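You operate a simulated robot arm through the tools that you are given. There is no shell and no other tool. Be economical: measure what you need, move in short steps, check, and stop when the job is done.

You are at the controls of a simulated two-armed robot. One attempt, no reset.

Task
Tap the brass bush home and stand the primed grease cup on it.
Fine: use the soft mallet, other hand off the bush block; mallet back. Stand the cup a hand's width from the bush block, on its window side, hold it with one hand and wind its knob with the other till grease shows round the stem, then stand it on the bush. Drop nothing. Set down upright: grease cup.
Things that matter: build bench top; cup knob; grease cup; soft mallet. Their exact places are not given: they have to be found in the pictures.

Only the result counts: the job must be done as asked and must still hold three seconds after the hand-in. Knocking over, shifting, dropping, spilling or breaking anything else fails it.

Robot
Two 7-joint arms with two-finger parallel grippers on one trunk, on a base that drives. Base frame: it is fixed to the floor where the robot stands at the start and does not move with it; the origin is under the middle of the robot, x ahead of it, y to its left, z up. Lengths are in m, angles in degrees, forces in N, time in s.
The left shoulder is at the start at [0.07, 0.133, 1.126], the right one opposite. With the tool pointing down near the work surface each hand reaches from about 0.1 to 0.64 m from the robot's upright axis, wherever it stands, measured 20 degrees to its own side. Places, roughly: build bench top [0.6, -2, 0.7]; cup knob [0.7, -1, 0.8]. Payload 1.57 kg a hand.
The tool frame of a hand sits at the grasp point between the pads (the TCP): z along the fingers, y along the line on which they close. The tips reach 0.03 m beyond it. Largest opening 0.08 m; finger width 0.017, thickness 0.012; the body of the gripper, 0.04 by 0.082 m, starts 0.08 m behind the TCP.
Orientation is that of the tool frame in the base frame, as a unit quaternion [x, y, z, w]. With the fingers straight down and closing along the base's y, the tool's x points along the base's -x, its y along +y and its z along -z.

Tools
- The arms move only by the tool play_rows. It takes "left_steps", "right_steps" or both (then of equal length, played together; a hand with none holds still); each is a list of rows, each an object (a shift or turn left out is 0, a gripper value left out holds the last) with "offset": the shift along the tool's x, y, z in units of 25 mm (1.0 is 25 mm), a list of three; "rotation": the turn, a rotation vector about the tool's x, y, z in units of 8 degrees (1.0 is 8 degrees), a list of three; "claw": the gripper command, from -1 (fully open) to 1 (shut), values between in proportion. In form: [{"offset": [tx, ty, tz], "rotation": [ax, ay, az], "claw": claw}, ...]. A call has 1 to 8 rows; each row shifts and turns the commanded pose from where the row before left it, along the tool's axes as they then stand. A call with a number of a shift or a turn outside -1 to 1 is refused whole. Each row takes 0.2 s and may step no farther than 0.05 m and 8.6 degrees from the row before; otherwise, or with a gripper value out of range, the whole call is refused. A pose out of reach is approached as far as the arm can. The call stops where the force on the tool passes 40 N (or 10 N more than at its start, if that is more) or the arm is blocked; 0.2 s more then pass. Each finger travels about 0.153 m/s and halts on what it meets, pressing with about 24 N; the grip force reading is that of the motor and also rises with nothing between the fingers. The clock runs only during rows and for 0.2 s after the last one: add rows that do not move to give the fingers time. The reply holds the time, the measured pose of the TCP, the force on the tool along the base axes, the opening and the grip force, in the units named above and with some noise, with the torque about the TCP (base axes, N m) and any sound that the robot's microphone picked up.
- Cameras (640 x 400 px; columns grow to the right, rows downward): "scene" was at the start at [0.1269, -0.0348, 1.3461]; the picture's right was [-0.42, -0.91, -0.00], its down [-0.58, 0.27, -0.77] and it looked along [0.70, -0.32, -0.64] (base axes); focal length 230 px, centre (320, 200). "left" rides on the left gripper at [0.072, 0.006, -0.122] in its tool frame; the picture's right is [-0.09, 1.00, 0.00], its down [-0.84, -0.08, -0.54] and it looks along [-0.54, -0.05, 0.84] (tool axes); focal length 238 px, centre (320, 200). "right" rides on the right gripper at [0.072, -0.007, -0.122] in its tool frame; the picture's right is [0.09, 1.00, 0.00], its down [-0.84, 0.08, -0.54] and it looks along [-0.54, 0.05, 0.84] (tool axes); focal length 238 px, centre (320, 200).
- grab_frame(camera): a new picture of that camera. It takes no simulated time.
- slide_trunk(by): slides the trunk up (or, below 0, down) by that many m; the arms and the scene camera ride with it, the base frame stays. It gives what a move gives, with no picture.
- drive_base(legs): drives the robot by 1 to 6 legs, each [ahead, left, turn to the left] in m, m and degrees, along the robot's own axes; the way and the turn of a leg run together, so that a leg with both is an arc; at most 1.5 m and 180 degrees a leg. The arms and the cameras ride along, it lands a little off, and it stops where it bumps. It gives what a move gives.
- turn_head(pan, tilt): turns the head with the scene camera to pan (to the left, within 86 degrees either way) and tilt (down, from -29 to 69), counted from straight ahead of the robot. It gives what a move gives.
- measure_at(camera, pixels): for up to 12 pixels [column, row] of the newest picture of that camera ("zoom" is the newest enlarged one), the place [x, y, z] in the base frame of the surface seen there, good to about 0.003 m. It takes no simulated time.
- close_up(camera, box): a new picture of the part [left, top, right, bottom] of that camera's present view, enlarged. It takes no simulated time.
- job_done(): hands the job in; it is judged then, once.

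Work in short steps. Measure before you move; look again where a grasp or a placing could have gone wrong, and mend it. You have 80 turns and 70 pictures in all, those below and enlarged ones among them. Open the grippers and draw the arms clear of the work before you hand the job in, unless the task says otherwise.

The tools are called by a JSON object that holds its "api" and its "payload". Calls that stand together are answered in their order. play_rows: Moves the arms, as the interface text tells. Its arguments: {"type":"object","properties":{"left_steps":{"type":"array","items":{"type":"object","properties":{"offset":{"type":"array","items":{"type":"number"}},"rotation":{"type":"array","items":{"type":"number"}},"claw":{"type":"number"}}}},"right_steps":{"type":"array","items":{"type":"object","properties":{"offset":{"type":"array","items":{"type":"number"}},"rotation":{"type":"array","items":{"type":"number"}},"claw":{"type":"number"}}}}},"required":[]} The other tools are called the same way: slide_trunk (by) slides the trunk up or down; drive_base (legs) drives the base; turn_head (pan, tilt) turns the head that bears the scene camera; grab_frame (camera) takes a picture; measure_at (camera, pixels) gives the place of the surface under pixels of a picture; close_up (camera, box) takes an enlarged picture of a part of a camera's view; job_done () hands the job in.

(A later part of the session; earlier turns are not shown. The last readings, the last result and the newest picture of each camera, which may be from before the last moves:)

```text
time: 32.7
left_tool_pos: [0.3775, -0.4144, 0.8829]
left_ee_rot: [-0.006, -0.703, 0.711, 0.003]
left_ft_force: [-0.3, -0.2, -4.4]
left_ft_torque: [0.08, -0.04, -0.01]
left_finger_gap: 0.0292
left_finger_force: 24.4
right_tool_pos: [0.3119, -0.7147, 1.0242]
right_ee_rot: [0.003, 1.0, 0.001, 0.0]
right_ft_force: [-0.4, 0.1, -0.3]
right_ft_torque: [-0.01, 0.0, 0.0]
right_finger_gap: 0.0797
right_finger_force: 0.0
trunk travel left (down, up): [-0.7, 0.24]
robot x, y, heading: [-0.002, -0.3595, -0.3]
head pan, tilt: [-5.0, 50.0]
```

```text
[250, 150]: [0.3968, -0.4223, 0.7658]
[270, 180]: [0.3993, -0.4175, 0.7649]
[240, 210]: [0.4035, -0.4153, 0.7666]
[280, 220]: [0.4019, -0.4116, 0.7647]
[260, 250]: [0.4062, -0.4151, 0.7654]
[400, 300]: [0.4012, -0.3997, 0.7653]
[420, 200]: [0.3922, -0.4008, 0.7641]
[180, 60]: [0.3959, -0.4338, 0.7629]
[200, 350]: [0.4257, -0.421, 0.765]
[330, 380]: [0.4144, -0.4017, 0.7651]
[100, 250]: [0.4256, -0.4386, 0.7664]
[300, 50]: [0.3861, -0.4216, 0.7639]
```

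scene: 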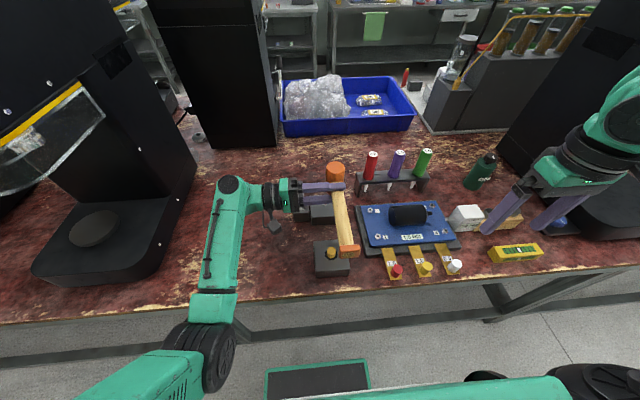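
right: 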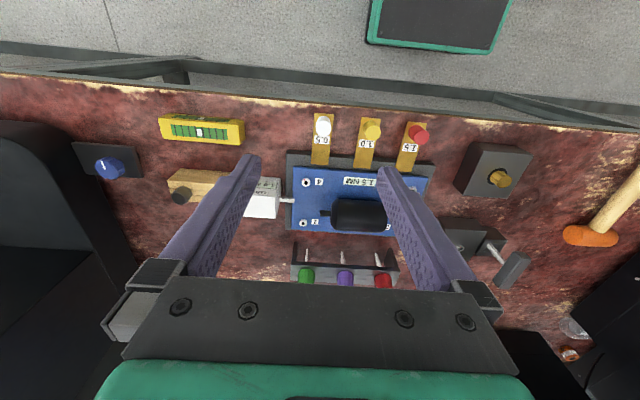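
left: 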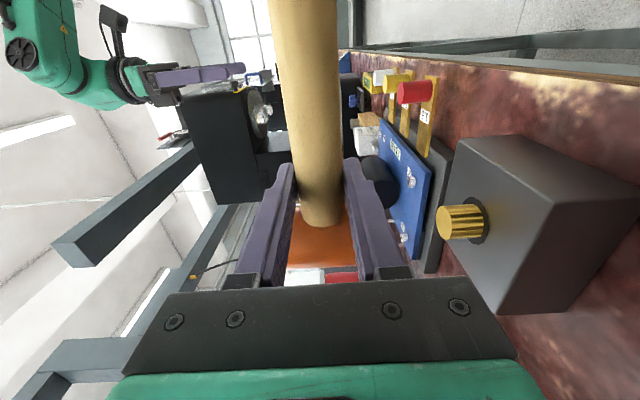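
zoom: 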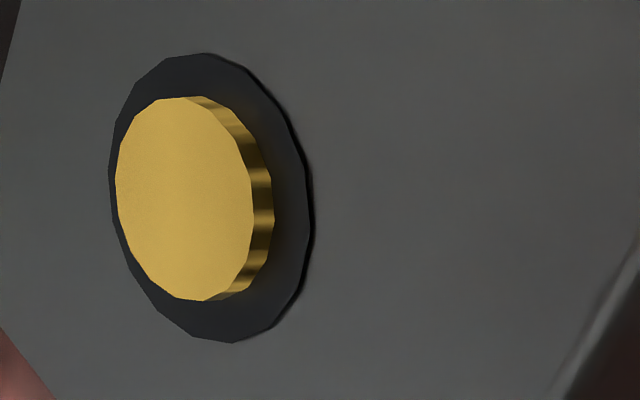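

The bush sits at a hard stop, ~2 mm proud of the collar — home. Now I turn the mallet back to the fingers-down pose and raise it.

{"api": "play_rows", "payload": {"left_steps": [{"offset": [-0.8, -1, 0]}, {"offset": [-1, -1, 0], "rotation": [-1, 0, 0]}, {"offset": [-1, 0, 0], "rotation": [-1, 0, 0]}, {"offset": [-1, 0, 0], "rotation": [-1, 0, 0]}, {"offset": [-1, 0, 0], "rotation": [-1, 0, 0]}, {"rotation": [-1, 0, 0]}, {"rotation": [-1, 0, 0]}]}}

{"api": "play_rows", "payload": {"left_steps": [{"rotation": [-1, 0, 0]}, {"rotation": [-1, 0, 0]}, {"rotation": [-1, 0, 0]}, {"rotation": [-1, 0, 0]}, {"rotation": [-1, 0, 0]}, {"rotation": [-0.2, 0, 0]}, {}]}}

{"api": "drive_base", "payload": {"legs": [[0, 0.295, 0]]}}

{"api": "grab_frame", "payload": {"camera": "left"}}

{"api": "grab_frame", "payload": {"camera": "scene"}}

```text
time: 34.3
left_tool_pos: [0.4976, -0.4174, 0.9334]
left_ee_rot: [0.007, 0.932, -0.363, 0.0]
left_ft_force: [-0.1, -0.3, -4.5]
left_ft_torque: [0.06, -0.04, -0.01]
left_finger_gap: 0.0295
left_finger_force: 23.9
right_tool_pos: [0.3115, -0.7162, 1.0241]
right_ee_rot: [0.003, 1.0, 0.001, 0.0]
right_ft_force: [0.3, -0.5, 0.2]
right_ft_torque: [0.02, 0.01, 0.0]
right_finger_gap: 0.08
right_finger_force: 0.0
trunk travel left (down, up): [-0.7, 0.24]
robot x, y, heading: [-0.0004, -0.3622, -0.5]
head pan, tilt: [-5.0, 50.0]
```

```text
time: 35.9
left_tool_pos: [0.4978, -0.416, 0.9335]
left_ee_rot: [0.006, 1.0, -0.009, 0.002]
left_ft_force: [0.2, 0.5, -4.3]
left_ft_torque: [-0.02, -0.04, 0.03]
left_finger_gap: 0.0297
left_finger_force: 24.1
right_tool_pos: [0.3125, -0.7149, 1.0249]
right_ee_rot: [0.002, 1.0, 0.001, 0.0]
right_ft_force: [0.1, 0.8, -0.8]
right_ft_torque: [0.01, -0.02, 0.0]
right_finger_gap: 0.0801
right_finger_force: 0.0
trunk travel left (down, up): [-0.7, 0.24]
robot x, y, heading: [-0.003, -0.3639, -0.4]
head pan, tilt: [-5.0, 50.0]
```

```text
time: 38.0
left_tool_pos: [0.4978, -0.1237, 0.9336]
left_ee_rot: [0.007, 1.0, -0.008, 0.003]
left_ft_force: [0.1, -0.3, -4.4]
left_ft_torque: [0.0, -0.06, -0.04]
left_finger_gap: 0.0296
left_finger_force: 23.5
right_tool_pos: [0.3118, -0.422, 1.0238]
right_ee_rot: [0.003, 1.0, 0.001, 0.0]
right_ft_force: [0.0, 0.1, -0.1]
right_ft_torque: [0.03, -0.03, -0.01]
right_finger_gap: 0.0799
right_finger_force: 0.0
trunk travel left (down, up): [-0.7, 0.24]
robot x, y, heading: [-0.0009, -0.0661, -0.6]
head pan, tilt: [-5.0, 50.0]
```

```text
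40 pictures are left
```

left: 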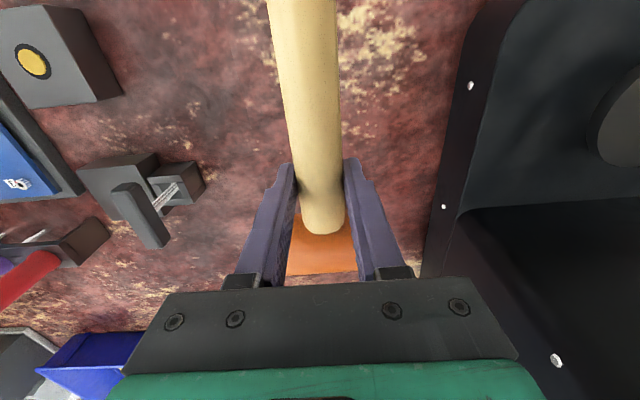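

```text
39 pictures are left
```

scene: 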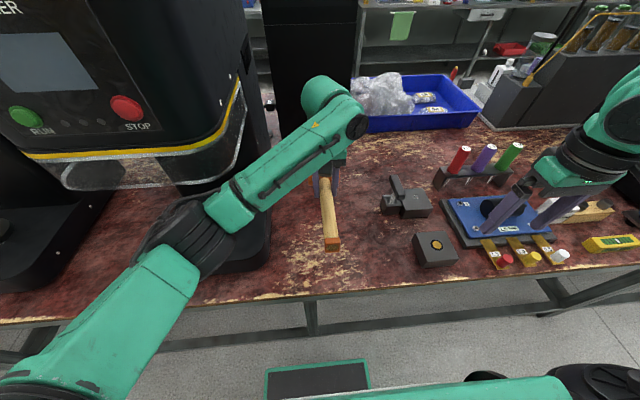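

I check the mallet's tilt by measuring points along its handle.

{"api": "measure_at", "payload": {"camera": "left", "pixels": [[303, 10], [308, 60], [314, 110], [320, 160], [323, 210], [322, 255], [325, 268]]}}

{"api": "measure_at", "payload": {"camera": "scene", "pixels": [[332, 243], [325, 205], [329, 225]]}}

```text
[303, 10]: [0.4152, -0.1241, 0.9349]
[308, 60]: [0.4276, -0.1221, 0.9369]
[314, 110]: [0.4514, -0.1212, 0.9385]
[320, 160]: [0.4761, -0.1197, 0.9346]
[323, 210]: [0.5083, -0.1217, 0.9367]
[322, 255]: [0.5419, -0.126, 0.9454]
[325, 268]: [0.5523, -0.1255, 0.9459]
```

```text
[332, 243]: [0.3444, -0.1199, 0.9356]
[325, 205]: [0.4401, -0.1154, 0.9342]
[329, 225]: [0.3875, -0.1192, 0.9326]
```

Mallet is level. I lower it back to its original place (TCP ≈0.496,-0.128,0.756).

{"api": "play_rows", "payload": {"left_steps": [{"offset": [0.07, -0.17, 1], "rotation": [-0.13, 0, 0]}, {"offset": [0, 0, 1]}, {"offset": [0, 0, 1]}, {"offset": [0, 0, 1]}, {"offset": [0, 0, 1]}, {"offset": [0, 0, 1]}, {"offset": [0, 0, 0.8]}, {"offset": [0, 0, 0.2]}]}}

{"api": "grab_frame", "payload": {"camera": "left"}}

```text
time: 39.8
left_tool_pos: [0.497, -0.1253, 0.7581]
left_ee_rot: [0.006, 1.0, 0.0, 0.003]
left_ft_force: [0.0, 0.7, -4.6]
left_ft_torque: [0.0, -0.04, 0.01]
left_finger_gap: 0.0298
left_finger_force: 24.2
right_tool_pos: [0.3138, -0.4192, 1.0243]
right_ee_rot: [0.002, 1.0, 0.0, 0.0]
right_ft_force: [-0.3, -0.5, 0.1]
right_ft_torque: [0.0, -0.01, 0.0]
right_finger_gap: 0.08
right_finger_force: 0.1
trunk travel left (down, up): [-0.7, 0.24]
robot x, y, heading: [-0.0048, -0.065, -0.4]
head pan, tilt: [-5.0, 50.0]
```

```text
38 pictures are left
```

left: 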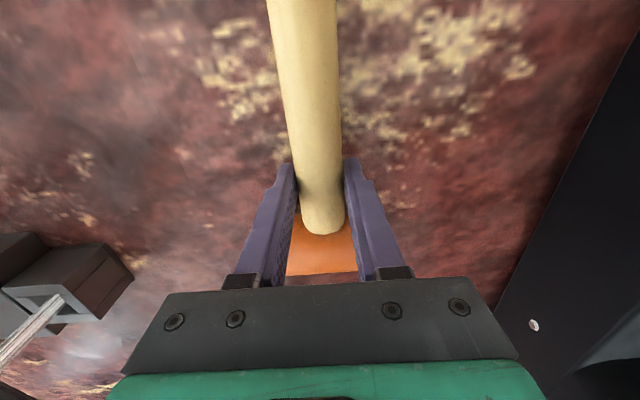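

I lower in fine steps until weight transfers to the bench.

{"api": "play_rows", "payload": {"left_steps": [{"offset": [0, -0.08, 0.06]}, {"offset": [0, 0, 0.04]}, {}]}}

```text
time: 40.5
left_tool_pos: [0.4974, -0.1284, 0.7552]
left_ee_rot: [0.006, 1.0, 0.0, 0.003]
left_ft_force: [0.5, 0.9, -3.0]
left_ft_torque: [0.05, -0.12, 0.03]
left_finger_gap: 0.0295
left_finger_force: 24.2
right_tool_pos: [0.3137, -0.4193, 1.0232]
right_ee_rot: [0.003, 1.0, 0.0, 0.0]
right_ft_force: [-0.7, -0.2, -0.4]
right_ft_torque: [-0.03, 0.0, 0.05]
right_finger_gap: 0.0799
right_finger_force: 0.0
trunk travel left (down, up): [-0.7, 0.24]
robot x, y, heading: [-0.0005, -0.0678, -0.3]
head pan, tilt: [-5.0, 50.0]
```

Weight is transferring; 1 mm more, then open gently and rise straight.

{"api": "play_rows", "payload": {"left_steps": [{"offset": [0, 0, 0.05]}, {"claw": 0.2}, {"claw": -0.3}, {"claw": -0.6}, {"claw": -1}, {"offset": [0, 0, -0.5]}, {"offset": [0, 0, -1]}, {"offset": [0, 0, -1]}]}}

{"api": "play_rows", "payload": {"left_steps": [{"offset": [0, 0, -1]}, {"offset": [0, 0, -1]}, {"offset": [0, 0, -1]}, {"offset": [0, 0, -1]}, {"offset": [0, 0, -1]}, {"offset": [0, 0, -1]}, {"offset": [0, 0, -1]}, {"offset": [0, 0, -1]}]}}

{"api": "grab_frame", "payload": {"camera": "left"}}

```text
time: 42.4
left_tool_pos: [0.4978, -0.1276, 0.816]
left_ee_rot: [0.006, 1.0, 0.0, 0.003]
left_ft_force: [0.1, -0.3, 0.6]
left_ft_torque: [0.0, -0.02, -0.02]
left_finger_gap: 0.0798
left_finger_force: 0.0
right_tool_pos: [0.3127, -0.4181, 1.025]
right_ee_rot: [0.002, 1.0, 0.0, 0.0]
right_ft_force: [0.1, -0.2, 0.6]
right_ft_torque: [0.01, 0.02, 0.01]
right_finger_gap: 0.0799
right_finger_force: 0.0
trunk travel left (down, up): [-0.7, 0.24]
robot x, y, heading: [-0.005, -0.0658, -0.1]
head pan, tilt: [-5.0, 50.0]
```

```text
time: 44.1
left_tool_pos: [0.4928, -0.1298, 1.0191]
left_ee_rot: [0.007, 1.0, 0.001, 0.005]
left_ft_force: [0.0, -0.7, 0.8]
left_ft_torque: [-0.01, 0.01, 0.01]
left_finger_gap: 0.08
left_finger_force: 0.1
right_tool_pos: [0.3097, -0.4213, 1.0242]
right_ee_rot: [0.003, 1.0, 0.002, 0.002]
right_ft_force: [-0.2, -0.9, 0.4]
right_ft_torque: [-0.02, 0.03, 0.01]
right_finger_gap: 0.0802
right_finger_force: 0.0
trunk travel left (down, up): [-0.7, 0.24]
robot x, y, heading: [0.0003, -0.0677, -0.3]
head pan, tilt: [-5.0, 50.0]
```

```text
37 pictures are left
```

left: 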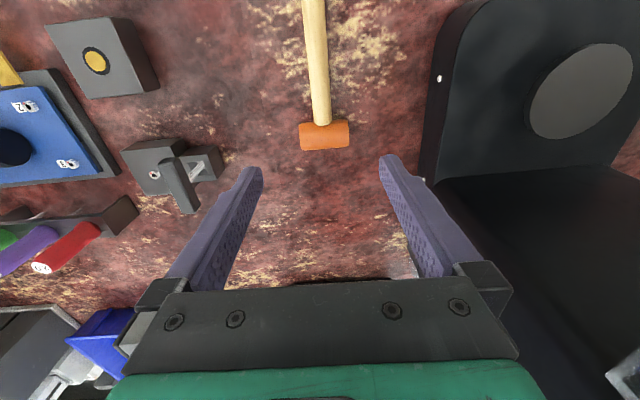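

The mallet is back. Next the cup: the right hand will carry it with a 45° pitch (keeping the knob free), the left will wind. I drive right so that the right hand lines up with the cup.

{"api": "drive_base", "payload": {"legs": [[0, -0.555, 0]]}}

{"api": "turn_head", "payload": {"pan": -25, "tilt": 40}}

{"api": "grab_frame", "payload": {"camera": "scene"}}

{"api": "play_rows", "payload": {"right_steps": [{"offset": [-1, 0, 0], "rotation": [0, -1, 0]}, {"offset": [0, 0, 0], "rotation": [0, -1, 0]}, {"offset": [0, 0, 0], "rotation": [0, -1, 0]}, {"offset": [0, 0, 0], "rotation": [0, -1, 0]}, {"offset": [0, 0, 0], "rotation": [0, -1, 0]}, {"offset": [0, 0, 0], "rotation": [0, -0.62, 0]}]}}

{"api": "grab_frame", "payload": {"camera": "right"}}

```text
time: 47.4
left_tool_pos: [0.4949, -0.6841, 1.0178]
left_ee_rot: [0.005, 1.0, -0.001, 0.003]
left_ft_force: [-0.2, 0.3, -0.8]
left_ft_torque: [-0.01, -0.01, 0.0]
left_finger_gap: 0.0799
left_finger_force: 0.1
right_tool_pos: [0.3118, -0.9766, 1.0254]
right_ee_rot: [0.002, 1.0, 0.0, 0.0]
right_ft_force: [-0.5, 0.2, -0.3]
right_ft_torque: [0.0, 0.0, 0.0]
right_finger_gap: 0.0798
right_finger_force: 0.1
trunk travel left (down, up): [-0.7, 0.24]
robot x, y, heading: [-0.0027, -0.6257, 0.1]
head pan, tilt: [-5.0, 50.0]
```

```text
time: 48.2
left_tool_pos: [0.494, -0.6843, 1.0172]
left_ee_rot: [0.006, 1.0, -0.001, 0.003]
left_ft_force: [-0.2, -0.1, -0.1]
left_ft_torque: [0.04, 0.0, -0.02]
left_finger_gap: 0.0799
left_finger_force: 0.1
right_tool_pos: [0.3112, -0.9763, 1.0242]
right_ee_rot: [0.002, 1.0, 0.0, -0.001]
right_ft_force: [0.5, 0.6, 0.3]
right_ft_torque: [0.0, 0.02, 0.01]
right_finger_gap: 0.0802
right_finger_force: 0.1
trunk travel left (down, up): [-0.7, 0.24]
robot x, y, heading: [-0.0008, -0.6192, -0.4]
head pan, tilt: [-25.0, 40.0]
```

```text
36 pictures are left
```

scene: 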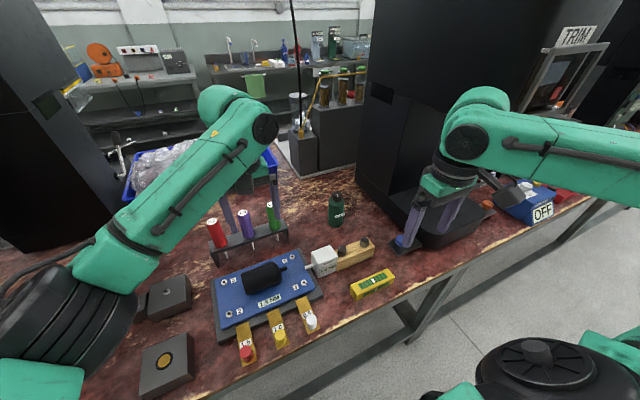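

```text
time: 49.6
left_tool_pos: [0.4948, -0.6851, 1.0171]
left_ee_rot: [0.004, 1.0, 0.0, 0.002]
left_ft_force: [0.3, 0.1, -0.1]
left_ft_torque: [0.0, -0.03, 0.04]
left_finger_gap: 0.0801
left_finger_force: 0.1
right_tool_pos: [0.3712, -1.0324, 1.0493]
right_ee_rot: [0.001, 0.924, 0.001, 0.383]
right_ft_force: [-0.8, -0.5, -0.1]
right_ft_torque: [0.0, -0.02, 0.01]
right_finger_gap: 0.0803
right_finger_force: 0.1
right hand out of reach, approached as far as the arm can: row 3, 4, 5, 6
trunk travel left (down, up): [-0.7, 0.24]
robot x, y, heading: [-0.0042, -0.6204, -0.1]
head pan, tilt: [-25.0, 40.0]
```

```text
35 pictures are left
```

right: 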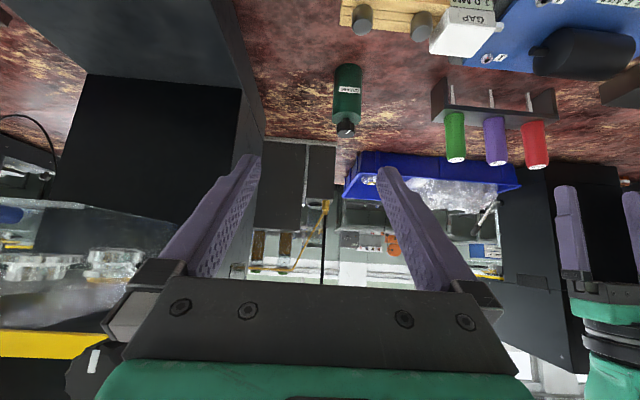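

Pitch 45° reached though drifted in y. I measure the cup in the right view (body 347,93; knob 346,128).

{"api": "close_up", "payload": {"camera": "right", "box": [310, 50, 390, 150]}}

{"api": "measure_at", "payload": {"camera": "right", "pixels": [[336, 85], [340, 85], [347, 85], [354, 85], [359, 85], [347, 110], [347, 66], [346, 128], [346, 134], [338, 105], [357, 105]]}}

```text
4.00 times, centred on (350, 100) of right
```

zoom: 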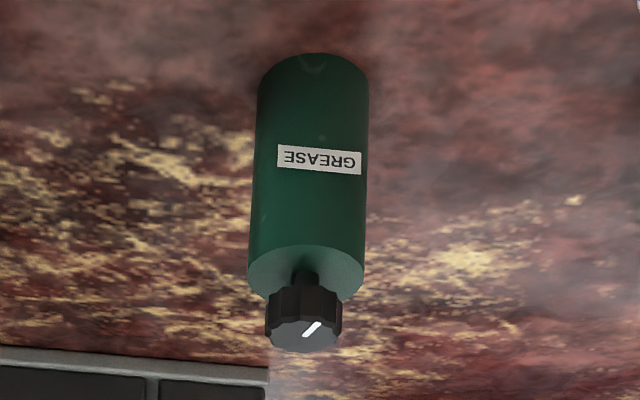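

```text
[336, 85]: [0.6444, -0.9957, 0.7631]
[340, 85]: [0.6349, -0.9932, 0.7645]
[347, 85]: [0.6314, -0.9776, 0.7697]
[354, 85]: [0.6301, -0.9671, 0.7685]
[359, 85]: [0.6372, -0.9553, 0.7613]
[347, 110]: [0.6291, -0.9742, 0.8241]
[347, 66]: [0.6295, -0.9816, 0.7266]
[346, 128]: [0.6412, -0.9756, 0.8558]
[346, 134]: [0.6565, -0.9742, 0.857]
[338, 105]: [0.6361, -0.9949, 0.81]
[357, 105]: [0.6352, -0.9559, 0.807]
```

Cup axis is at about (0.652,-0.975), radius 0.022, body top 0.826, knob top 0.857. I move the right hand forward toward the pre-grasp.

{"api": "play_rows", "payload": {"right_steps": [{"offset": [-0.5, 0, 0.5]}, {"offset": [-0.5, 0, 0.5]}, {"offset": [-0.5, 0, 0.5]}, {"offset": [-0.5, 0, 0.5]}, {"offset": [-0.5, 0, 0.5]}, {}]}}

```text
time: 51.0
left_tool_pos: [0.4939, -0.6852, 1.0178]
left_ee_rot: [0.007, 1.0, 0.0, 0.002]
left_ft_force: [0.2, -0.2, -1.2]
left_ft_torque: [0.0, 0.01, 0.0]
left_finger_gap: 0.0798
left_finger_force: 0.1
right_tool_pos: [0.4589, -1.0325, 1.0484]
right_ee_rot: [0.002, 0.924, -0.001, 0.383]
right_ft_force: [0.0, 0.2, -1.3]
right_ft_torque: [0.03, -0.03, -0.01]
right_finger_gap: 0.0803
right_finger_force: 0.2
trunk travel left (down, up): [-0.7, 0.24]
robot x, y, heading: [0.0001, -0.6229, 0.0]
head pan, tilt: [-25.0, 40.0]
```

The pose follows. I continue to the pre-grasp point (0.559,-0.975,0.86).

{"api": "play_rows", "payload": {"right_steps": [{"offset": [0.31, 0.29, 1]}, {"offset": [0.31, 0.29, 1]}, {"offset": [0.31, 0.29, 1]}, {"offset": [0.31, 0.29, 1]}, {"offset": [0.31, 0.29, 1]}, {"offset": [0.31, 0.29, 1]}, {"offset": [0.31, 0.29, 1]}, {"offset": [0.31, 0.29, 1]}]}}

{"api": "grab_frame", "payload": {"camera": "right"}}

```text
time: 52.8
left_tool_pos: [0.4949, -0.6852, 1.0162]
left_ee_rot: [0.005, 1.0, 0.0, 0.002]
left_ft_force: [0.5, -0.3, 0.2]
left_ft_torque: [0.0, 0.01, -0.01]
left_finger_gap: 0.08
left_finger_force: 0.0
right_tool_pos: [0.5573, -0.975, 0.8621]
right_ee_rot: [0.002, 0.924, -0.002, 0.382]
right_ft_force: [1.5, -0.3, 0.8]
right_ft_torque: [0.02, 0.0, 0.04]
right_finger_gap: 0.0799
right_finger_force: 0.1
trunk travel left (down, up): [-0.7, 0.24]
robot x, y, heading: [-0.0026, -0.6247, -0.6]
head pan, tilt: [-25.0, 40.0]
```

```text
33 pictures are left
```

right: 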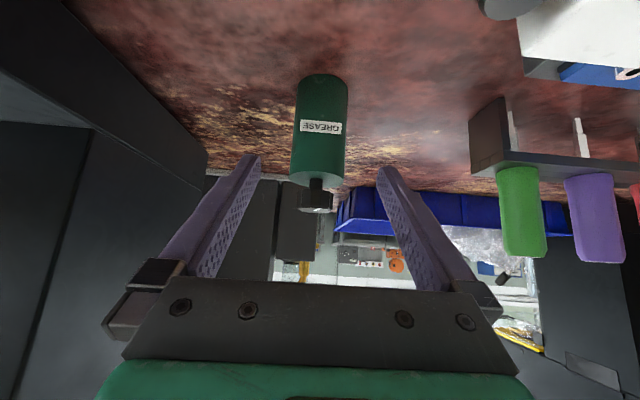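

The cup is centred (320,130). I advance 0.123 m along the fingers and close.

{"api": "play_rows", "payload": {"right_steps": [{"offset": [0, 0, 1]}, {"offset": [0, 0, 1]}, {"offset": [0, 0, 1]}, {"offset": [0, 0, 1]}, {"offset": [0, 0, 0.9]}, {}]}}

{"api": "grab_frame", "payload": {"camera": "right"}}

{"api": "close_up", "payload": {"camera": "scene", "box": [270, 150, 430, 280]}}

```text
time: 54.2
left_tool_pos: [0.495, -0.6859, 1.0177]
left_ee_rot: [0.007, 1.0, 0.0, 0.003]
left_ft_force: [0.4, -0.5, -0.1]
left_ft_torque: [0.02, -0.02, -0.02]
left_finger_gap: 0.08
left_finger_force: 0.2
right_tool_pos: [0.6444, -0.9745, 0.7761]
right_ee_rot: [0.002, 0.924, 0.0, 0.383]
right_ft_force: [0.3, 0.5, 0.0]
right_ft_torque: [0.01, -0.01, 0.02]
right_finger_gap: 0.0798
right_finger_force: 0.1
trunk travel left (down, up): [-0.7, 0.24]
robot x, y, heading: [-0.0008, -0.6279, -0.3]
head pan, tilt: [-25.0, 40.0]
```

```text
32 pictures are left
```

right: 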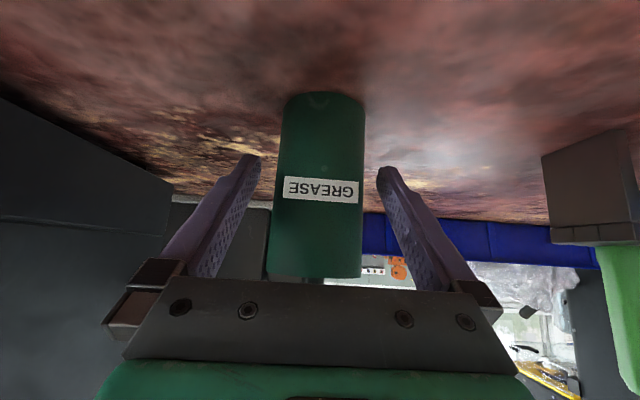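

```text
3.08 times, centred on (350, 215) of scene
```

zoom: 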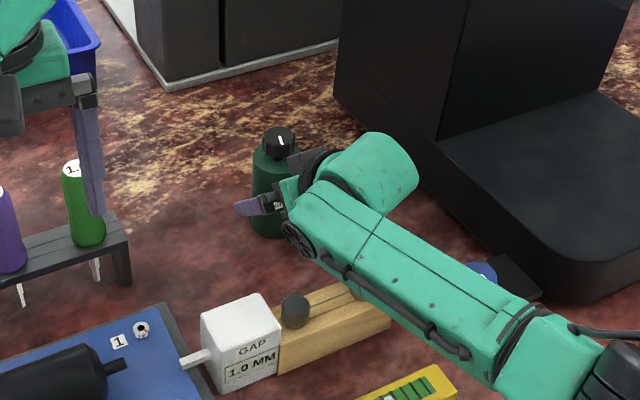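

The cup sits between the pads. I close and lift straight up.

{"api": "play_rows", "payload": {"right_steps": [{"claw": 1}, {"claw": 1}, {"claw": 1}, {"offset": [-0.3, 0, -0.3]}, {"offset": [-0.7, 0, -0.7]}, {"offset": [-0.7, 0, -0.7]}, {"offset": [-0.7, 0, -0.7]}]}}

{"api": "play_rows", "payload": {"right_steps": [{"offset": [-0.7, 0, -0.7]}, {"offset": [-0.7, 0, -0.7]}, {"offset": [-0.7, 0, -0.7]}, {"offset": [-0.7, 0, -0.7]}]}}

{"api": "grab_frame", "payload": {"camera": "scene"}}

```text
time: 55.8
left_tool_pos: [0.4939, -0.6848, 1.0171]
left_ee_rot: [0.005, 1.0, 0.0, 0.002]
left_ft_force: [0.2, -0.1, 0.2]
left_ft_torque: [-0.01, 0.03, -0.02]
left_finger_gap: 0.08
left_finger_force: 0.1
right_tool_pos: [0.6436, -0.9755, 0.8605]
right_ee_rot: [0.001, 0.924, 0.0, 0.382]
right_ft_force: [0.7, 0.2, -1.0]
right_ft_torque: [-0.02, 0.01, -0.01]
right_finger_gap: 0.0571
right_finger_force: 23.5
trunk travel left (down, up): [-0.7, 0.24]
robot x, y, heading: [-0.0028, -0.6291, -0.5]
head pan, tilt: [-25.0, 40.0]
```

```text
time: 56.8
left_tool_pos: [0.4935, -0.6854, 1.0175]
left_ee_rot: [0.006, 1.0, 0.0, 0.002]
left_ft_force: [1.0, 0.5, 0.2]
left_ft_torque: [-0.02, -0.04, 0.01]
left_finger_gap: 0.08
left_finger_force: 0.1
right_tool_pos: [0.6437, -0.9757, 0.9605]
right_ee_rot: [0.001, 0.924, 0.0, 0.382]
right_ft_force: [-0.3, -0.3, -2.1]
right_ft_torque: [-0.02, 0.04, -0.01]
right_finger_gap: 0.0573
right_finger_force: 24.2
trunk travel left (down, up): [-0.7, 0.24]
robot x, y, heading: [-0.0013, -0.6268, -0.1]
head pan, tilt: [-25.0, 40.0]
```

```text
30 pictures are left
```

scene: 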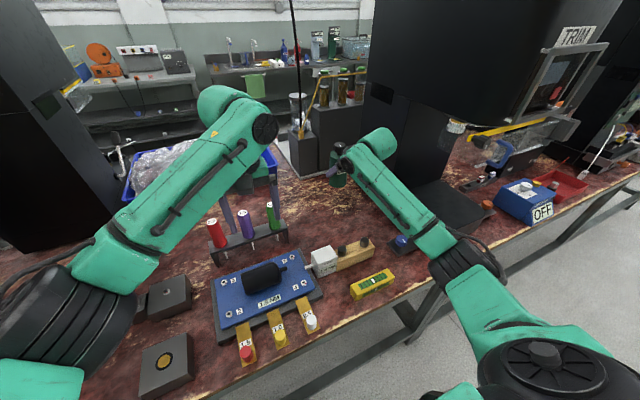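

Gripped (gap 57 mm, so radius 28 mm; axis ≈14 mm ahead of TCP) and lifted. I drive left 0.347 m, then move both hands in +y so the right comes over the spot while the left stays clear.

{"api": "drive_base", "payload": {"legs": [[0, 0.347, 0]]}}

{"api": "play_rows", "payload": {"left_steps": [{"offset": [0, 1, 0]}, {"offset": [0, 1, 0]}, {"offset": [0, 1, 0]}, {"offset": [0, 1, 0]}, {"offset": [0, 1, 0]}, {"offset": [0, 1, 0]}, {"offset": [0, 1, 0]}, {"offset": [0, 1, 0]}], "right_steps": [{"offset": [0.34, 1, -0.34]}, {"offset": [0.34, 1, -0.34]}, {"offset": [0.34, 1, -0.34]}, {"offset": [0.34, 1, -0.34]}, {"offset": [0.34, 1, -0.34]}, {"offset": [0.34, 1, -0.34]}, {"offset": [0.34, 1, -0.34]}, {"offset": [0.34, 1, -0.34]}]}}

{"api": "turn_head", "payload": {"pan": -10, "tilt": 50}}

{"api": "grab_frame", "payload": {"camera": "scene"}}

```text
time: 59.0
left_tool_pos: [0.4964, -0.3421, 1.0161]
left_ee_rot: [0.006, 1.0, 0.0, 0.004]
left_ft_force: [-0.3, 0.6, 0.1]
left_ft_torque: [0.01, -0.02, 0.03]
left_finger_gap: 0.08
left_finger_force: 0.0
right_tool_pos: [0.6444, -0.6335, 0.9598]
right_ee_rot: [0.003, 0.924, -0.001, 0.383]
right_ft_force: [-1.1, 0.4, -1.5]
right_ft_torque: [-0.03, -0.01, -0.01]
right_finger_gap: 0.0573
right_finger_force: 24.0
trunk travel left (down, up): [-0.7, 0.24]
robot x, y, heading: [-0.0002, -0.2815, -0.2]
head pan, tilt: [-25.0, 40.0]
```

```text
time: 60.8
left_tool_pos: [0.498, -0.1387, 1.0179]
left_ee_rot: [0.006, 1.0, -0.002, 0.002]
left_ft_force: [-0.3, -0.5, 0.4]
left_ft_torque: [0.0, -0.03, 0.02]
left_finger_gap: 0.0802
left_finger_force: 0.0
right_tool_pos: [0.5478, -0.4296, 0.9604]
right_ee_rot: [0.001, 0.924, 0.0, 0.382]
right_ft_force: [-1.3, 0.5, -1.8]
right_ft_torque: [-0.03, 0.03, -0.03]
right_finger_gap: 0.0575
right_finger_force: 24.1
trunk travel left (down, up): [-0.7, 0.24]
robot x, y, heading: [-0.0003, -0.2825, -0.2]
head pan, tilt: [-25.0, 40.0]
```

```text
time: 61.6
left_tool_pos: [0.4985, -0.1419, 1.0187]
left_ee_rot: [0.006, 1.0, 0.0, 0.002]
left_ft_force: [0.1, 0.8, -0.3]
left_ft_torque: [-0.01, 0.05, 0.02]
left_finger_gap: 0.0802
left_finger_force: 0.1
right_tool_pos: [0.5494, -0.4322, 0.9594]
right_ee_rot: [0.002, 0.924, 0.0, 0.381]
right_ft_force: [0.1, 1.3, -2.1]
right_ft_torque: [-0.01, 0.03, 0.01]
right_finger_gap: 0.0571
right_finger_force: 23.9
trunk travel left (down, up): [-0.7, 0.24]
robot x, y, heading: [-0.002, -0.2822, -0.4]
head pan, tilt: [-10.0, 50.0]
```

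```text
29 pictures are left
```

scene: 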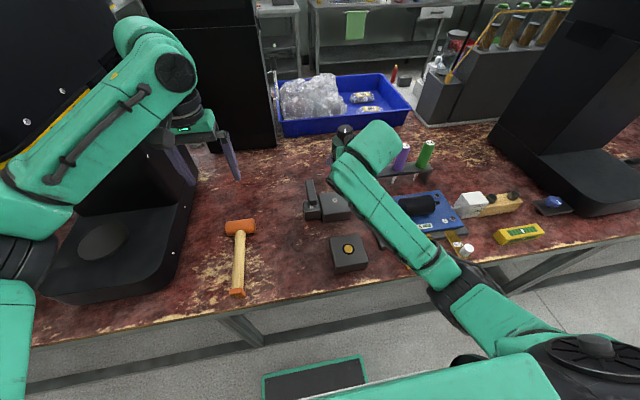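

I move over to the spot and down to ~7 cm above the bench, then verify.

{"api": "play_rows", "payload": {"right_steps": [{"offset": [0.35, 0.94, -0.35]}, {"offset": [0.35, 0.94, -0.35]}, {"offset": [0.35, 0.93, -0.35]}, {"offset": [0.36, 0.93, -0.36]}, {"offset": [0.7, 0, 0.7]}, {"offset": [0.7, 0, 0.7]}, {"offset": [0.7, 0, 0.7]}, {"offset": [0.7, 0, 0.7]}]}}

{"api": "close_up", "payload": {"camera": "scene", "box": [260, 130, 400, 280]}}

{"api": "close_up", "payload": {"camera": "left", "box": [0, 60, 330, 300]}}

```text
time: 63.4
left_tool_pos: [0.496, -0.141, 1.0191]
left_ee_rot: [0.007, 1.0, 0.0, 0.005]
left_ft_force: [-0.7, -0.4, -0.4]
left_ft_torque: [-0.01, 0.03, 0.05]
left_finger_gap: 0.0801
left_finger_force: 0.2
right_tool_pos: [0.4967, -0.3391, 0.8636]
right_ee_rot: [0.002, 0.924, -0.001, 0.383]
right_ft_force: [-7.6, 1.1, 13.7]
right_ft_torque: [-0.17, -0.13, -0.05]
right_finger_gap: 0.0576
right_finger_force: 24.1
trunk travel left (down, up): [-0.7, 0.24]
robot x, y, heading: [0.0007, -0.2826, -0.3]
head pan, tilt: [-10.0, 50.0]
```

```text
2.67 times, centred on (330, 205) of scene
```

zoom: 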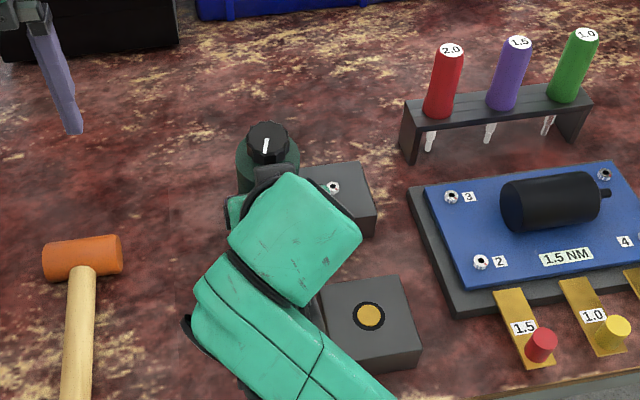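

```text
1.67 times, centred on (165, 180) of left
```

zoom: 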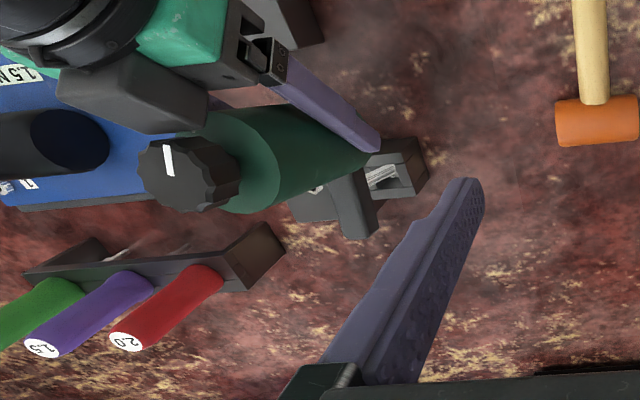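

A contact force appeared (13.7 N): the cup touches the clamp lever. I lift straight up at once and look.

{"api": "play_rows", "payload": {"right_steps": [{"offset": [-0.7, 0, -0.7]}, {"offset": [-0.7, 0, -0.7]}, {}]}}

{"api": "grab_frame", "payload": {"camera": "left"}}

{"api": "close_up", "payload": {"camera": "left", "box": [120, 80, 280, 220]}}

```text
time: 64.2
left_tool_pos: [0.4993, -0.1416, 1.0171]
left_ee_rot: [0.006, 1.0, 0.0, 0.003]
left_ft_force: [0.6, 0.3, -0.5]
left_ft_torque: [0.01, -0.01, 0.02]
left_finger_gap: 0.0799
left_finger_force: 0.0
right_tool_pos: [0.5, -0.3391, 0.9098]
right_ee_rot: [0.002, 0.924, -0.001, 0.382]
right_ft_force: [-0.2, 0.8, -1.6]
right_ft_torque: [0.0, -0.01, 0.0]
right_finger_gap: 0.0571
right_finger_force: 23.8
trunk travel left (down, up): [-0.7, 0.24]
robot x, y, heading: [-0.0003, -0.2803, -0.3]
head pan, tilt: [-10.0, 50.0]
```

```text
26 pictures are left
```

left: 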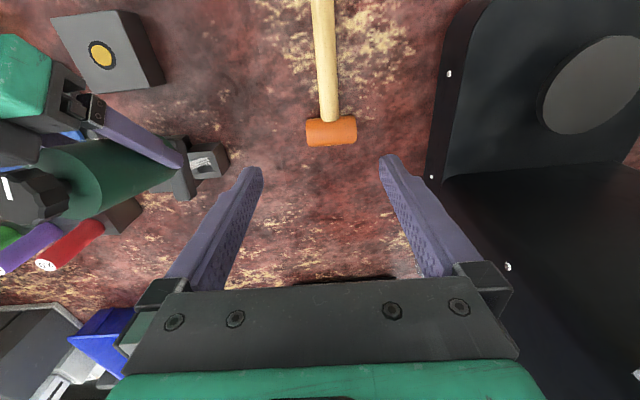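

```text
2.86 times, centred on (200, 150) of left
```

zoom: 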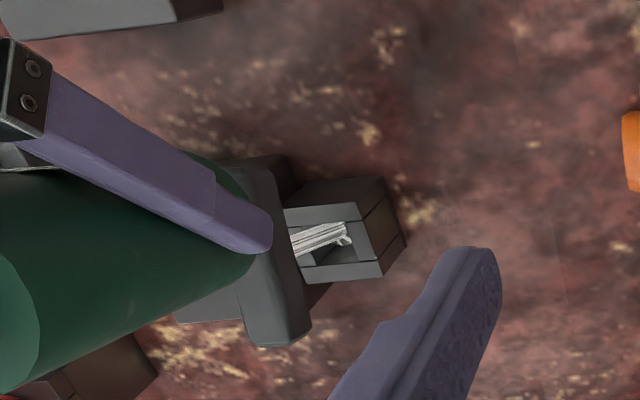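

I measure the lever's extent and check that the clamp did not shift.

{"api": "measure_at", "payload": {"camera": "zoom", "pixels": [[255, 165], [265, 200], [285, 260], [280, 335], [250, 320], [300, 325], [245, 335], [395, 190], [380, 275], [290, 195], [405, 235], [290, 165]]}}

{"api": "measure_at", "payload": {"camera": "left", "pixels": [[95, 165], [60, 180], [30, 190], [5, 185], [95, 150], [100, 55], [60, 20], [112, 12]]}}

```text
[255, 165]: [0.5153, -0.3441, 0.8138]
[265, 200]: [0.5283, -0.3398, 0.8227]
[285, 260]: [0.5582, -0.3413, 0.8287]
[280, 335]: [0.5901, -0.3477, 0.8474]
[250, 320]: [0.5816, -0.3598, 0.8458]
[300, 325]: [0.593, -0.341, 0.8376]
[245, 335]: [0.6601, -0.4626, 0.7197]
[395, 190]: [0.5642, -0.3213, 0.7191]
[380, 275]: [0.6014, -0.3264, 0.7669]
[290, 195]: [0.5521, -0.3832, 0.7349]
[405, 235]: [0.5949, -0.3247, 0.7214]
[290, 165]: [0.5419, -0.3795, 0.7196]
```

```text
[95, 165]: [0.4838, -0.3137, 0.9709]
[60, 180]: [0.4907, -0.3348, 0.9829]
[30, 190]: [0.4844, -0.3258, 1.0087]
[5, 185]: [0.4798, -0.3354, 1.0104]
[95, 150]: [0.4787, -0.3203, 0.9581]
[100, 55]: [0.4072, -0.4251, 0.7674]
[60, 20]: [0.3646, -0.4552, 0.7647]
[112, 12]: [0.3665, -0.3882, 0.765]
```

The clamp body stayed put; the lever overhangs to x≈0.515, so that spot is too close. Before choosing, I look left to settle where the windows are, and check the cup's tilt in the grip.

{"api": "close_up", "payload": {"camera": "scene", "box": [260, 110, 400, 230]}}

{"api": "measure_at", "payload": {"camera": "zoom", "pixels": [[270, 60], [270, 75], [255, 70], [290, 70], [250, 120], [300, 115], [245, 150], [265, 110], [290, 130]]}}

{"api": "turn_head", "payload": {"pan": 86, "tilt": 0}}

{"api": "grab_frame", "payload": {"camera": "scene"}}

{"api": "turn_head", "payload": {"pan": -86, "tilt": 0}}

{"api": "grab_frame", "payload": {"camera": "scene"}}

```text
3.33 times, centred on (330, 170) of scene
```

zoom: 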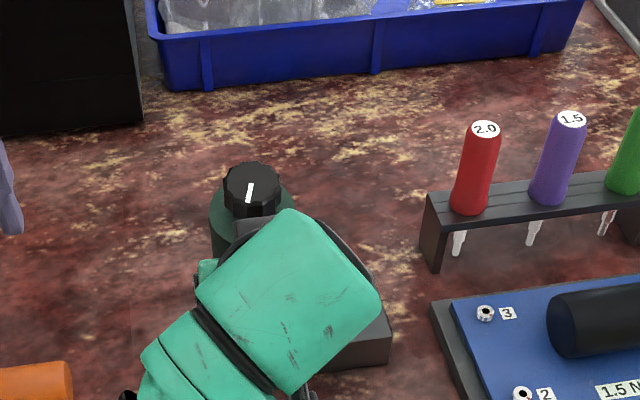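

```text
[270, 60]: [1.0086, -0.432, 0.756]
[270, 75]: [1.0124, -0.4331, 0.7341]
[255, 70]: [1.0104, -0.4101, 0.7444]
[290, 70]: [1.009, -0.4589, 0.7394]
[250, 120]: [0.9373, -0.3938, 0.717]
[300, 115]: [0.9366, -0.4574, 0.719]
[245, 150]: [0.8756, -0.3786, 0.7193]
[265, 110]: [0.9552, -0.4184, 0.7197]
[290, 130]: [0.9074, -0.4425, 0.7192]
```

```text
time: 65.9
left_tool_pos: [0.4992, -0.1418, 1.0176]
left_ee_rot: [0.006, 1.0, 0.0, 0.002]
left_ft_force: [0.2, 0.5, -0.2]
left_ft_torque: [0.0, -0.03, 0.01]
left_finger_gap: 0.08
left_finger_force: 0.0
right_tool_pos: [0.4996, -0.339, 0.9111]
right_ee_rot: [0.002, 0.924, -0.001, 0.382]
right_ft_force: [-0.9, -0.5, -2.0]
right_ft_torque: [0.01, 0.02, 0.0]
right_finger_gap: 0.0573
right_finger_force: 24.1
trunk travel left (down, up): [-0.7, 0.24]
robot x, y, heading: [-0.0027, -0.277, -0.3]
head pan, tilt: [85.9, 0.0]
```

```text
23 pictures are left
```

scene: 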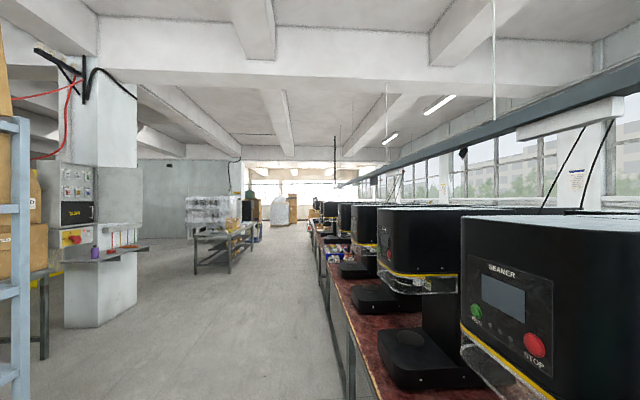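

```text
time: 68.5
left_tool_pos: [0.4996, -0.1413, 1.0181]
left_ee_rot: [0.006, 1.0, 0.0, 0.002]
left_ft_force: [0.7, -0.2, 0.4]
left_ft_torque: [-0.03, -0.03, 0.02]
left_finger_gap: 0.0798
left_finger_force: 0.1
right_tool_pos: [0.4995, -0.3395, 0.9095]
right_ee_rot: [0.002, 0.924, -0.001, 0.382]
right_ft_force: [-1.1, -0.3, -2.0]
right_ft_torque: [0.0, -0.02, -0.01]
right_finger_gap: 0.0573
right_finger_force: 24.2
trunk travel left (down, up): [-0.7, 0.24]
robot x, y, heading: [-0.004, -0.28, -0.4]
head pan, tilt: [-85.9, 0.0]
```

```text
22 pictures are left
```

scene: 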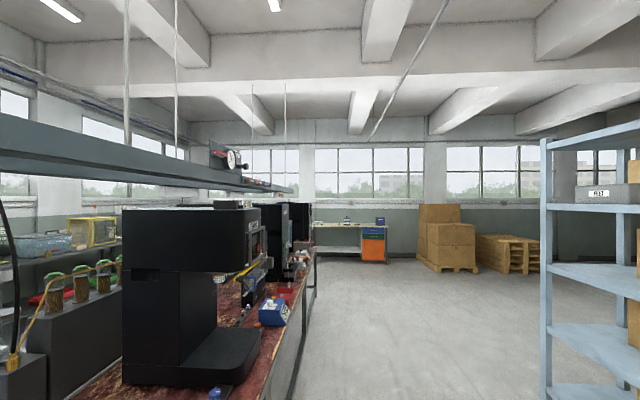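

The long window wall is on the +x side (windows also at -y end). I measure the held cup's knob and body in that last zoom to get its tilt.

{"api": "measure_at", "payload": {"camera": "zoom", "pixels": [[250, 172], [235, 180], [268, 180], [250, 192], [245, 208], [220, 215], [285, 205], [222, 240], [215, 200], [240, 225]]}}

{"api": "turn_head", "payload": {"pan": 0, "tilt": 50}}

```text
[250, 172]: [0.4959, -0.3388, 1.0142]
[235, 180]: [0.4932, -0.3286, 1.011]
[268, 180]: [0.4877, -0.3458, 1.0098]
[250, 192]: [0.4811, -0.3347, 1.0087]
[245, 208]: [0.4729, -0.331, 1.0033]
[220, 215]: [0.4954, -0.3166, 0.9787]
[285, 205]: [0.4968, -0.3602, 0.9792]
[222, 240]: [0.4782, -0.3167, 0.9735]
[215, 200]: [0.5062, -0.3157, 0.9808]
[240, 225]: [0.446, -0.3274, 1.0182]
```

```text
time: 70.1
left_tool_pos: [0.4986, -0.1407, 1.0176]
left_ee_rot: [0.006, 1.0, 0.0, 0.003]
left_ft_force: [0.3, 0.3, 0.4]
left_ft_torque: [-0.01, -0.02, -0.03]
left_finger_gap: 0.0799
left_finger_force: 0.0
right_tool_pos: [0.4999, -0.3382, 0.9098]
right_ee_rot: [0.003, 0.924, -0.001, 0.382]
right_ft_force: [0.1, 0.8, -1.4]
right_ft_torque: [0.02, 0.04, -0.03]
right_finger_gap: 0.0571
right_finger_force: 23.2
trunk travel left (down, up): [-0.7, 0.24]
robot x, y, heading: [-0.003, -0.2818, -0.3]
head pan, tilt: [0.0, 50.0]
```

The cup leans ~15° back in the grip. I'll rotate the hand to make it upright, and set it down in the free area at (0.50,-0.25) to regrip it higher.

{"api": "play_rows", "payload": {"left_steps": [{"offset": [0, 1, 0]}, {"offset": [0, 0.4, 0]}, {}, {}, {}, {}, {}, {}], "right_steps": [{"offset": [0, 1, 0], "rotation": [0, 0.95, 0]}, {"offset": [0, 1, 0], "rotation": [0, 0.95, 0]}, {"offset": [0, 1, 0]}, {"offset": [0.2, 0.5, 0.2]}, {"offset": [0.61, 0, 0.8]}, {"offset": [0.61, 0, 0.8]}, {"offset": [0.61, 0, 0.8]}, {}]}}

{"api": "close_up", "payload": {"camera": "scene", "box": [200, 100, 380, 260]}}

```text
time: 71.1
left_tool_pos: [0.499, -0.1057, 1.0172]
left_ee_rot: [0.006, 1.0, 0.0, 0.003]
left_ft_force: [0.0, 0.4, -0.2]
left_ft_torque: [0.03, 0.0, -0.02]
left_finger_gap: 0.0802
left_finger_force: 0.0
right_tool_pos: [0.5155, -0.3153, 0.8832]
right_ee_rot: [0.019, 0.962, -0.074, 0.261]
right_ft_force: [0.3, -0.1, -1.6]
right_ft_torque: [0.0, -0.02, -0.03]
right_finger_gap: 0.0572
right_finger_force: 23.7
trunk travel left (down, up): [-0.7, 0.24]
robot x, y, heading: [0.0042, -0.2793, -0.2]
head pan, tilt: [0.0, 50.0]
stopped in row 5 (right hand): the arm was blocked; the commanded pose is now the measured one
```

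```text
2.50 times, centred on (290, 180) of scene
```

zoom: 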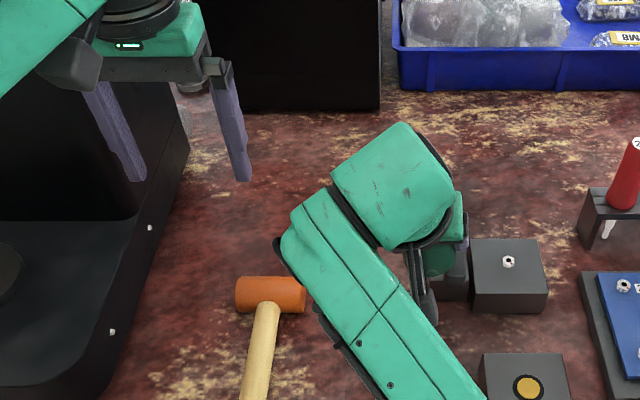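

The arm hit a joint limit near the body midline. I raise the hand a bit, then back the base up 0.10 m and shift the base left so the arm has room, keeping the left hand where it is.

{"api": "play_rows", "payload": {"left_steps": [{"offset": [0, -1, -0.7]}, {"offset": [0, -1, -0.7]}, {"offset": [0, 0, -0.7]}], "right_steps": [{"offset": [-0.5, -1, -0.866]}, {"offset": [-0.5, -1, -0.866]}, {"offset": [0, -1, 0]}]}}

{"api": "drive_base", "payload": {"legs": [[-0.1, 0, 0], [0, 0.15, 0]]}}

{"api": "close_up", "payload": {"camera": "scene", "box": [200, 60, 520, 260]}}

```text
time: 71.9
left_tool_pos: [0.4972, -0.1566, 1.0713]
left_ee_rot: [0.006, 1.0, 0.0, 0.003]
left_ft_force: [-1.0, 0.6, 0.2]
left_ft_torque: [0.02, -0.03, -0.03]
left_finger_gap: 0.08
left_finger_force: 0.1
right_tool_pos: [0.5092, -0.3809, 0.9426]
right_ee_rot: [0.018, 0.963, -0.072, 0.26]
right_ft_force: [0.1, -0.8, -2.0]
right_ft_torque: [0.02, 0.0, 0.02]
right_finger_gap: 0.0573
right_finger_force: 24.0
trunk travel left (down, up): [-0.7, 0.24]
robot x, y, heading: [-0.0004, -0.2825, -0.2]
head pan, tilt: [0.0, 50.0]
```

```text
time: 74.1
left_tool_pos: [0.399, -0.01, 1.0704]
left_ee_rot: [0.006, 1.0, 0.0, 0.001]
left_ft_force: [1.5, -14.7, -4.6]
left_ft_torque: [-0.14, -0.02, 0.03]
left_finger_gap: 0.0673
left_finger_force: 0.1
right_tool_pos: [0.4111, -0.2335, 0.9405]
right_ee_rot: [0.019, 0.962, -0.072, 0.261]
right_ft_force: [-0.4, -0.3, -1.8]
right_ft_torque: [-0.04, 0.0, 0.0]
right_finger_gap: 0.0572
right_finger_force: 25.0
trunk travel left (down, up): [-0.7, 0.24]
robot x, y, heading: [-0.1012, -0.1286, -0.4]
head pan, tilt: [0.0, 50.0]
```

```text
2.00 times, centred on (360, 160) of scene
```

zoom: 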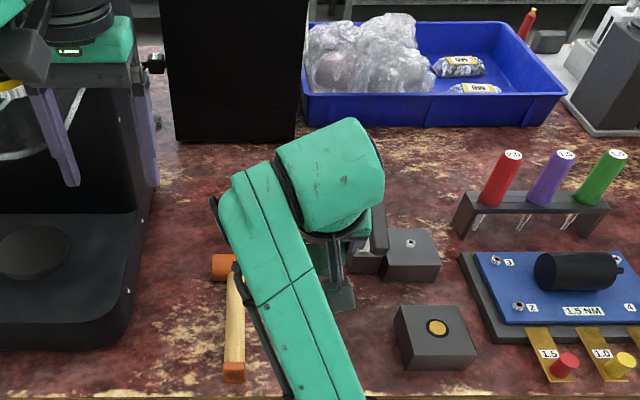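

The left finger touches the seamer (-14.7 N). I move the left hand away in -y and up at once.

{"api": "play_rows", "payload": {"left_steps": [{"offset": [0, -1, 0]}, {"offset": [0, -1, -0.5]}, {"offset": [0, -0.6, -0.5]}, {}]}}

{"api": "grab_frame", "payload": {"camera": "right"}}

{"api": "grab_frame", "payload": {"camera": "left"}}

```text
time: 75.1
left_tool_pos: [0.3963, -0.0721, 1.0965]
left_ee_rot: [0.008, 1.0, -0.002, 0.003]
left_ft_force: [0.0, -0.1, -0.6]
left_ft_torque: [-0.01, 0.0, 0.01]
left_finger_gap: 0.0802
left_finger_force: 0.0
right_tool_pos: [0.4115, -0.2289, 0.9415]
right_ee_rot: [0.018, 0.963, -0.073, 0.26]
right_ft_force: [-0.2, -0.4, -1.2]
right_ft_torque: [0.0, 0.05, -0.02]
right_finger_gap: 0.0574
right_finger_force: 24.0
trunk travel left (down, up): [-0.7, 0.24]
robot x, y, heading: [-0.1033, -0.1317, -0.0]
head pan, tilt: [0.0, 50.0]
```

```text
19 pictures are left
```

right: 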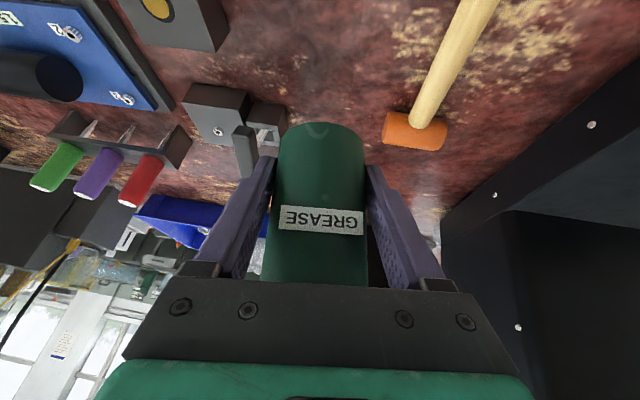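

```text
18 pictures are left
```

left: 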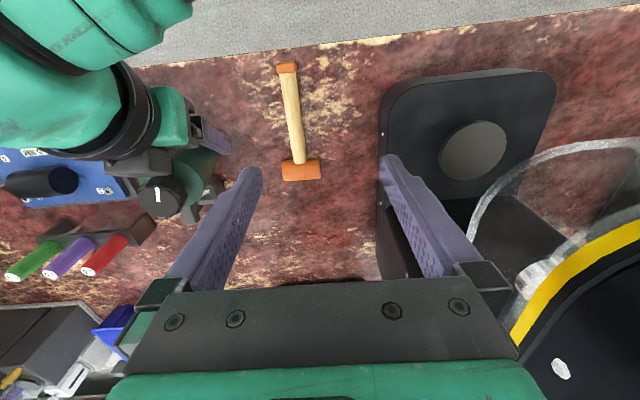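

The clamp looks untouched. I undo the 8.6° roll error, shift to (0.455,-0.25) and come down toward the bench.

{"api": "play_rows", "payload": {"right_steps": [{"offset": [-0.75, -0.42, 0.43], "rotation": [-1, 0, 0]}, {"offset": [-0.75, -0.42, 0.43], "rotation": [-0.08, 0, 0]}, {"offset": [0.5, 0, 0.866]}, {"offset": [0.5, 0, 0.866]}, {"offset": [0.5, 0, 0.866]}, {"offset": [0.5, 0, 0.866]}, {"offset": [0.5, 0, 0.866]}, {}]}}

{"api": "grab_frame", "payload": {"camera": "left"}}

{"api": "close_up", "payload": {"camera": "scene", "box": [240, 140, 400, 270]}}

```text
time: 76.9
left_tool_pos: [0.396, -0.0701, 1.0963]
left_ee_rot: [0.007, 1.0, -0.001, 0.003]
left_ft_force: [0.1, 0.1, -0.9]
left_ft_torque: [0.01, 0.01, 0.01]
left_finger_gap: 0.0801
left_finger_force: 0.0
right_tool_pos: [0.4527, -0.2539, 0.819]
right_ee_rot: [0.0, 0.965, -0.001, 0.261]
right_ft_force: [-0.3, -0.2, -1.3]
right_ft_torque: [0.01, 0.02, -0.01]
right_finger_gap: 0.0572
right_finger_force: 23.9
trunk travel left (down, up): [-0.7, 0.24]
robot x, y, heading: [-0.1041, -0.1292, -0.2]
head pan, tilt: [0.0, 50.0]
```

```text
17 pictures are left
```

left: 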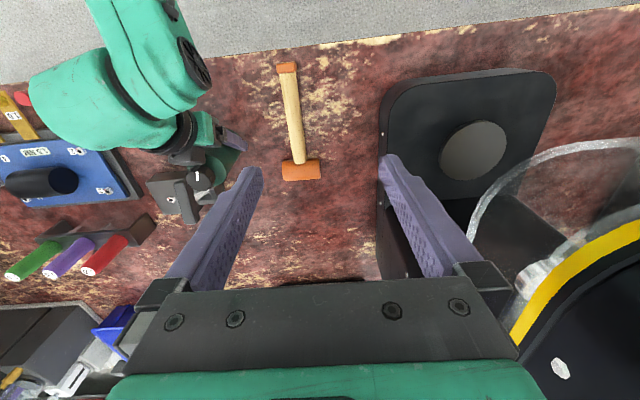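

```text
3.08 times, centred on (320, 205) of scene
```

zoom: 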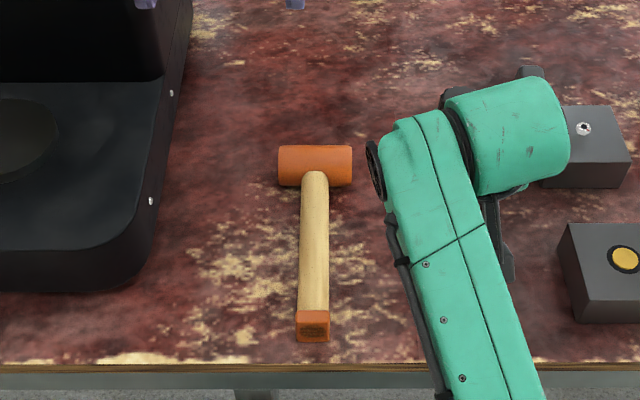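

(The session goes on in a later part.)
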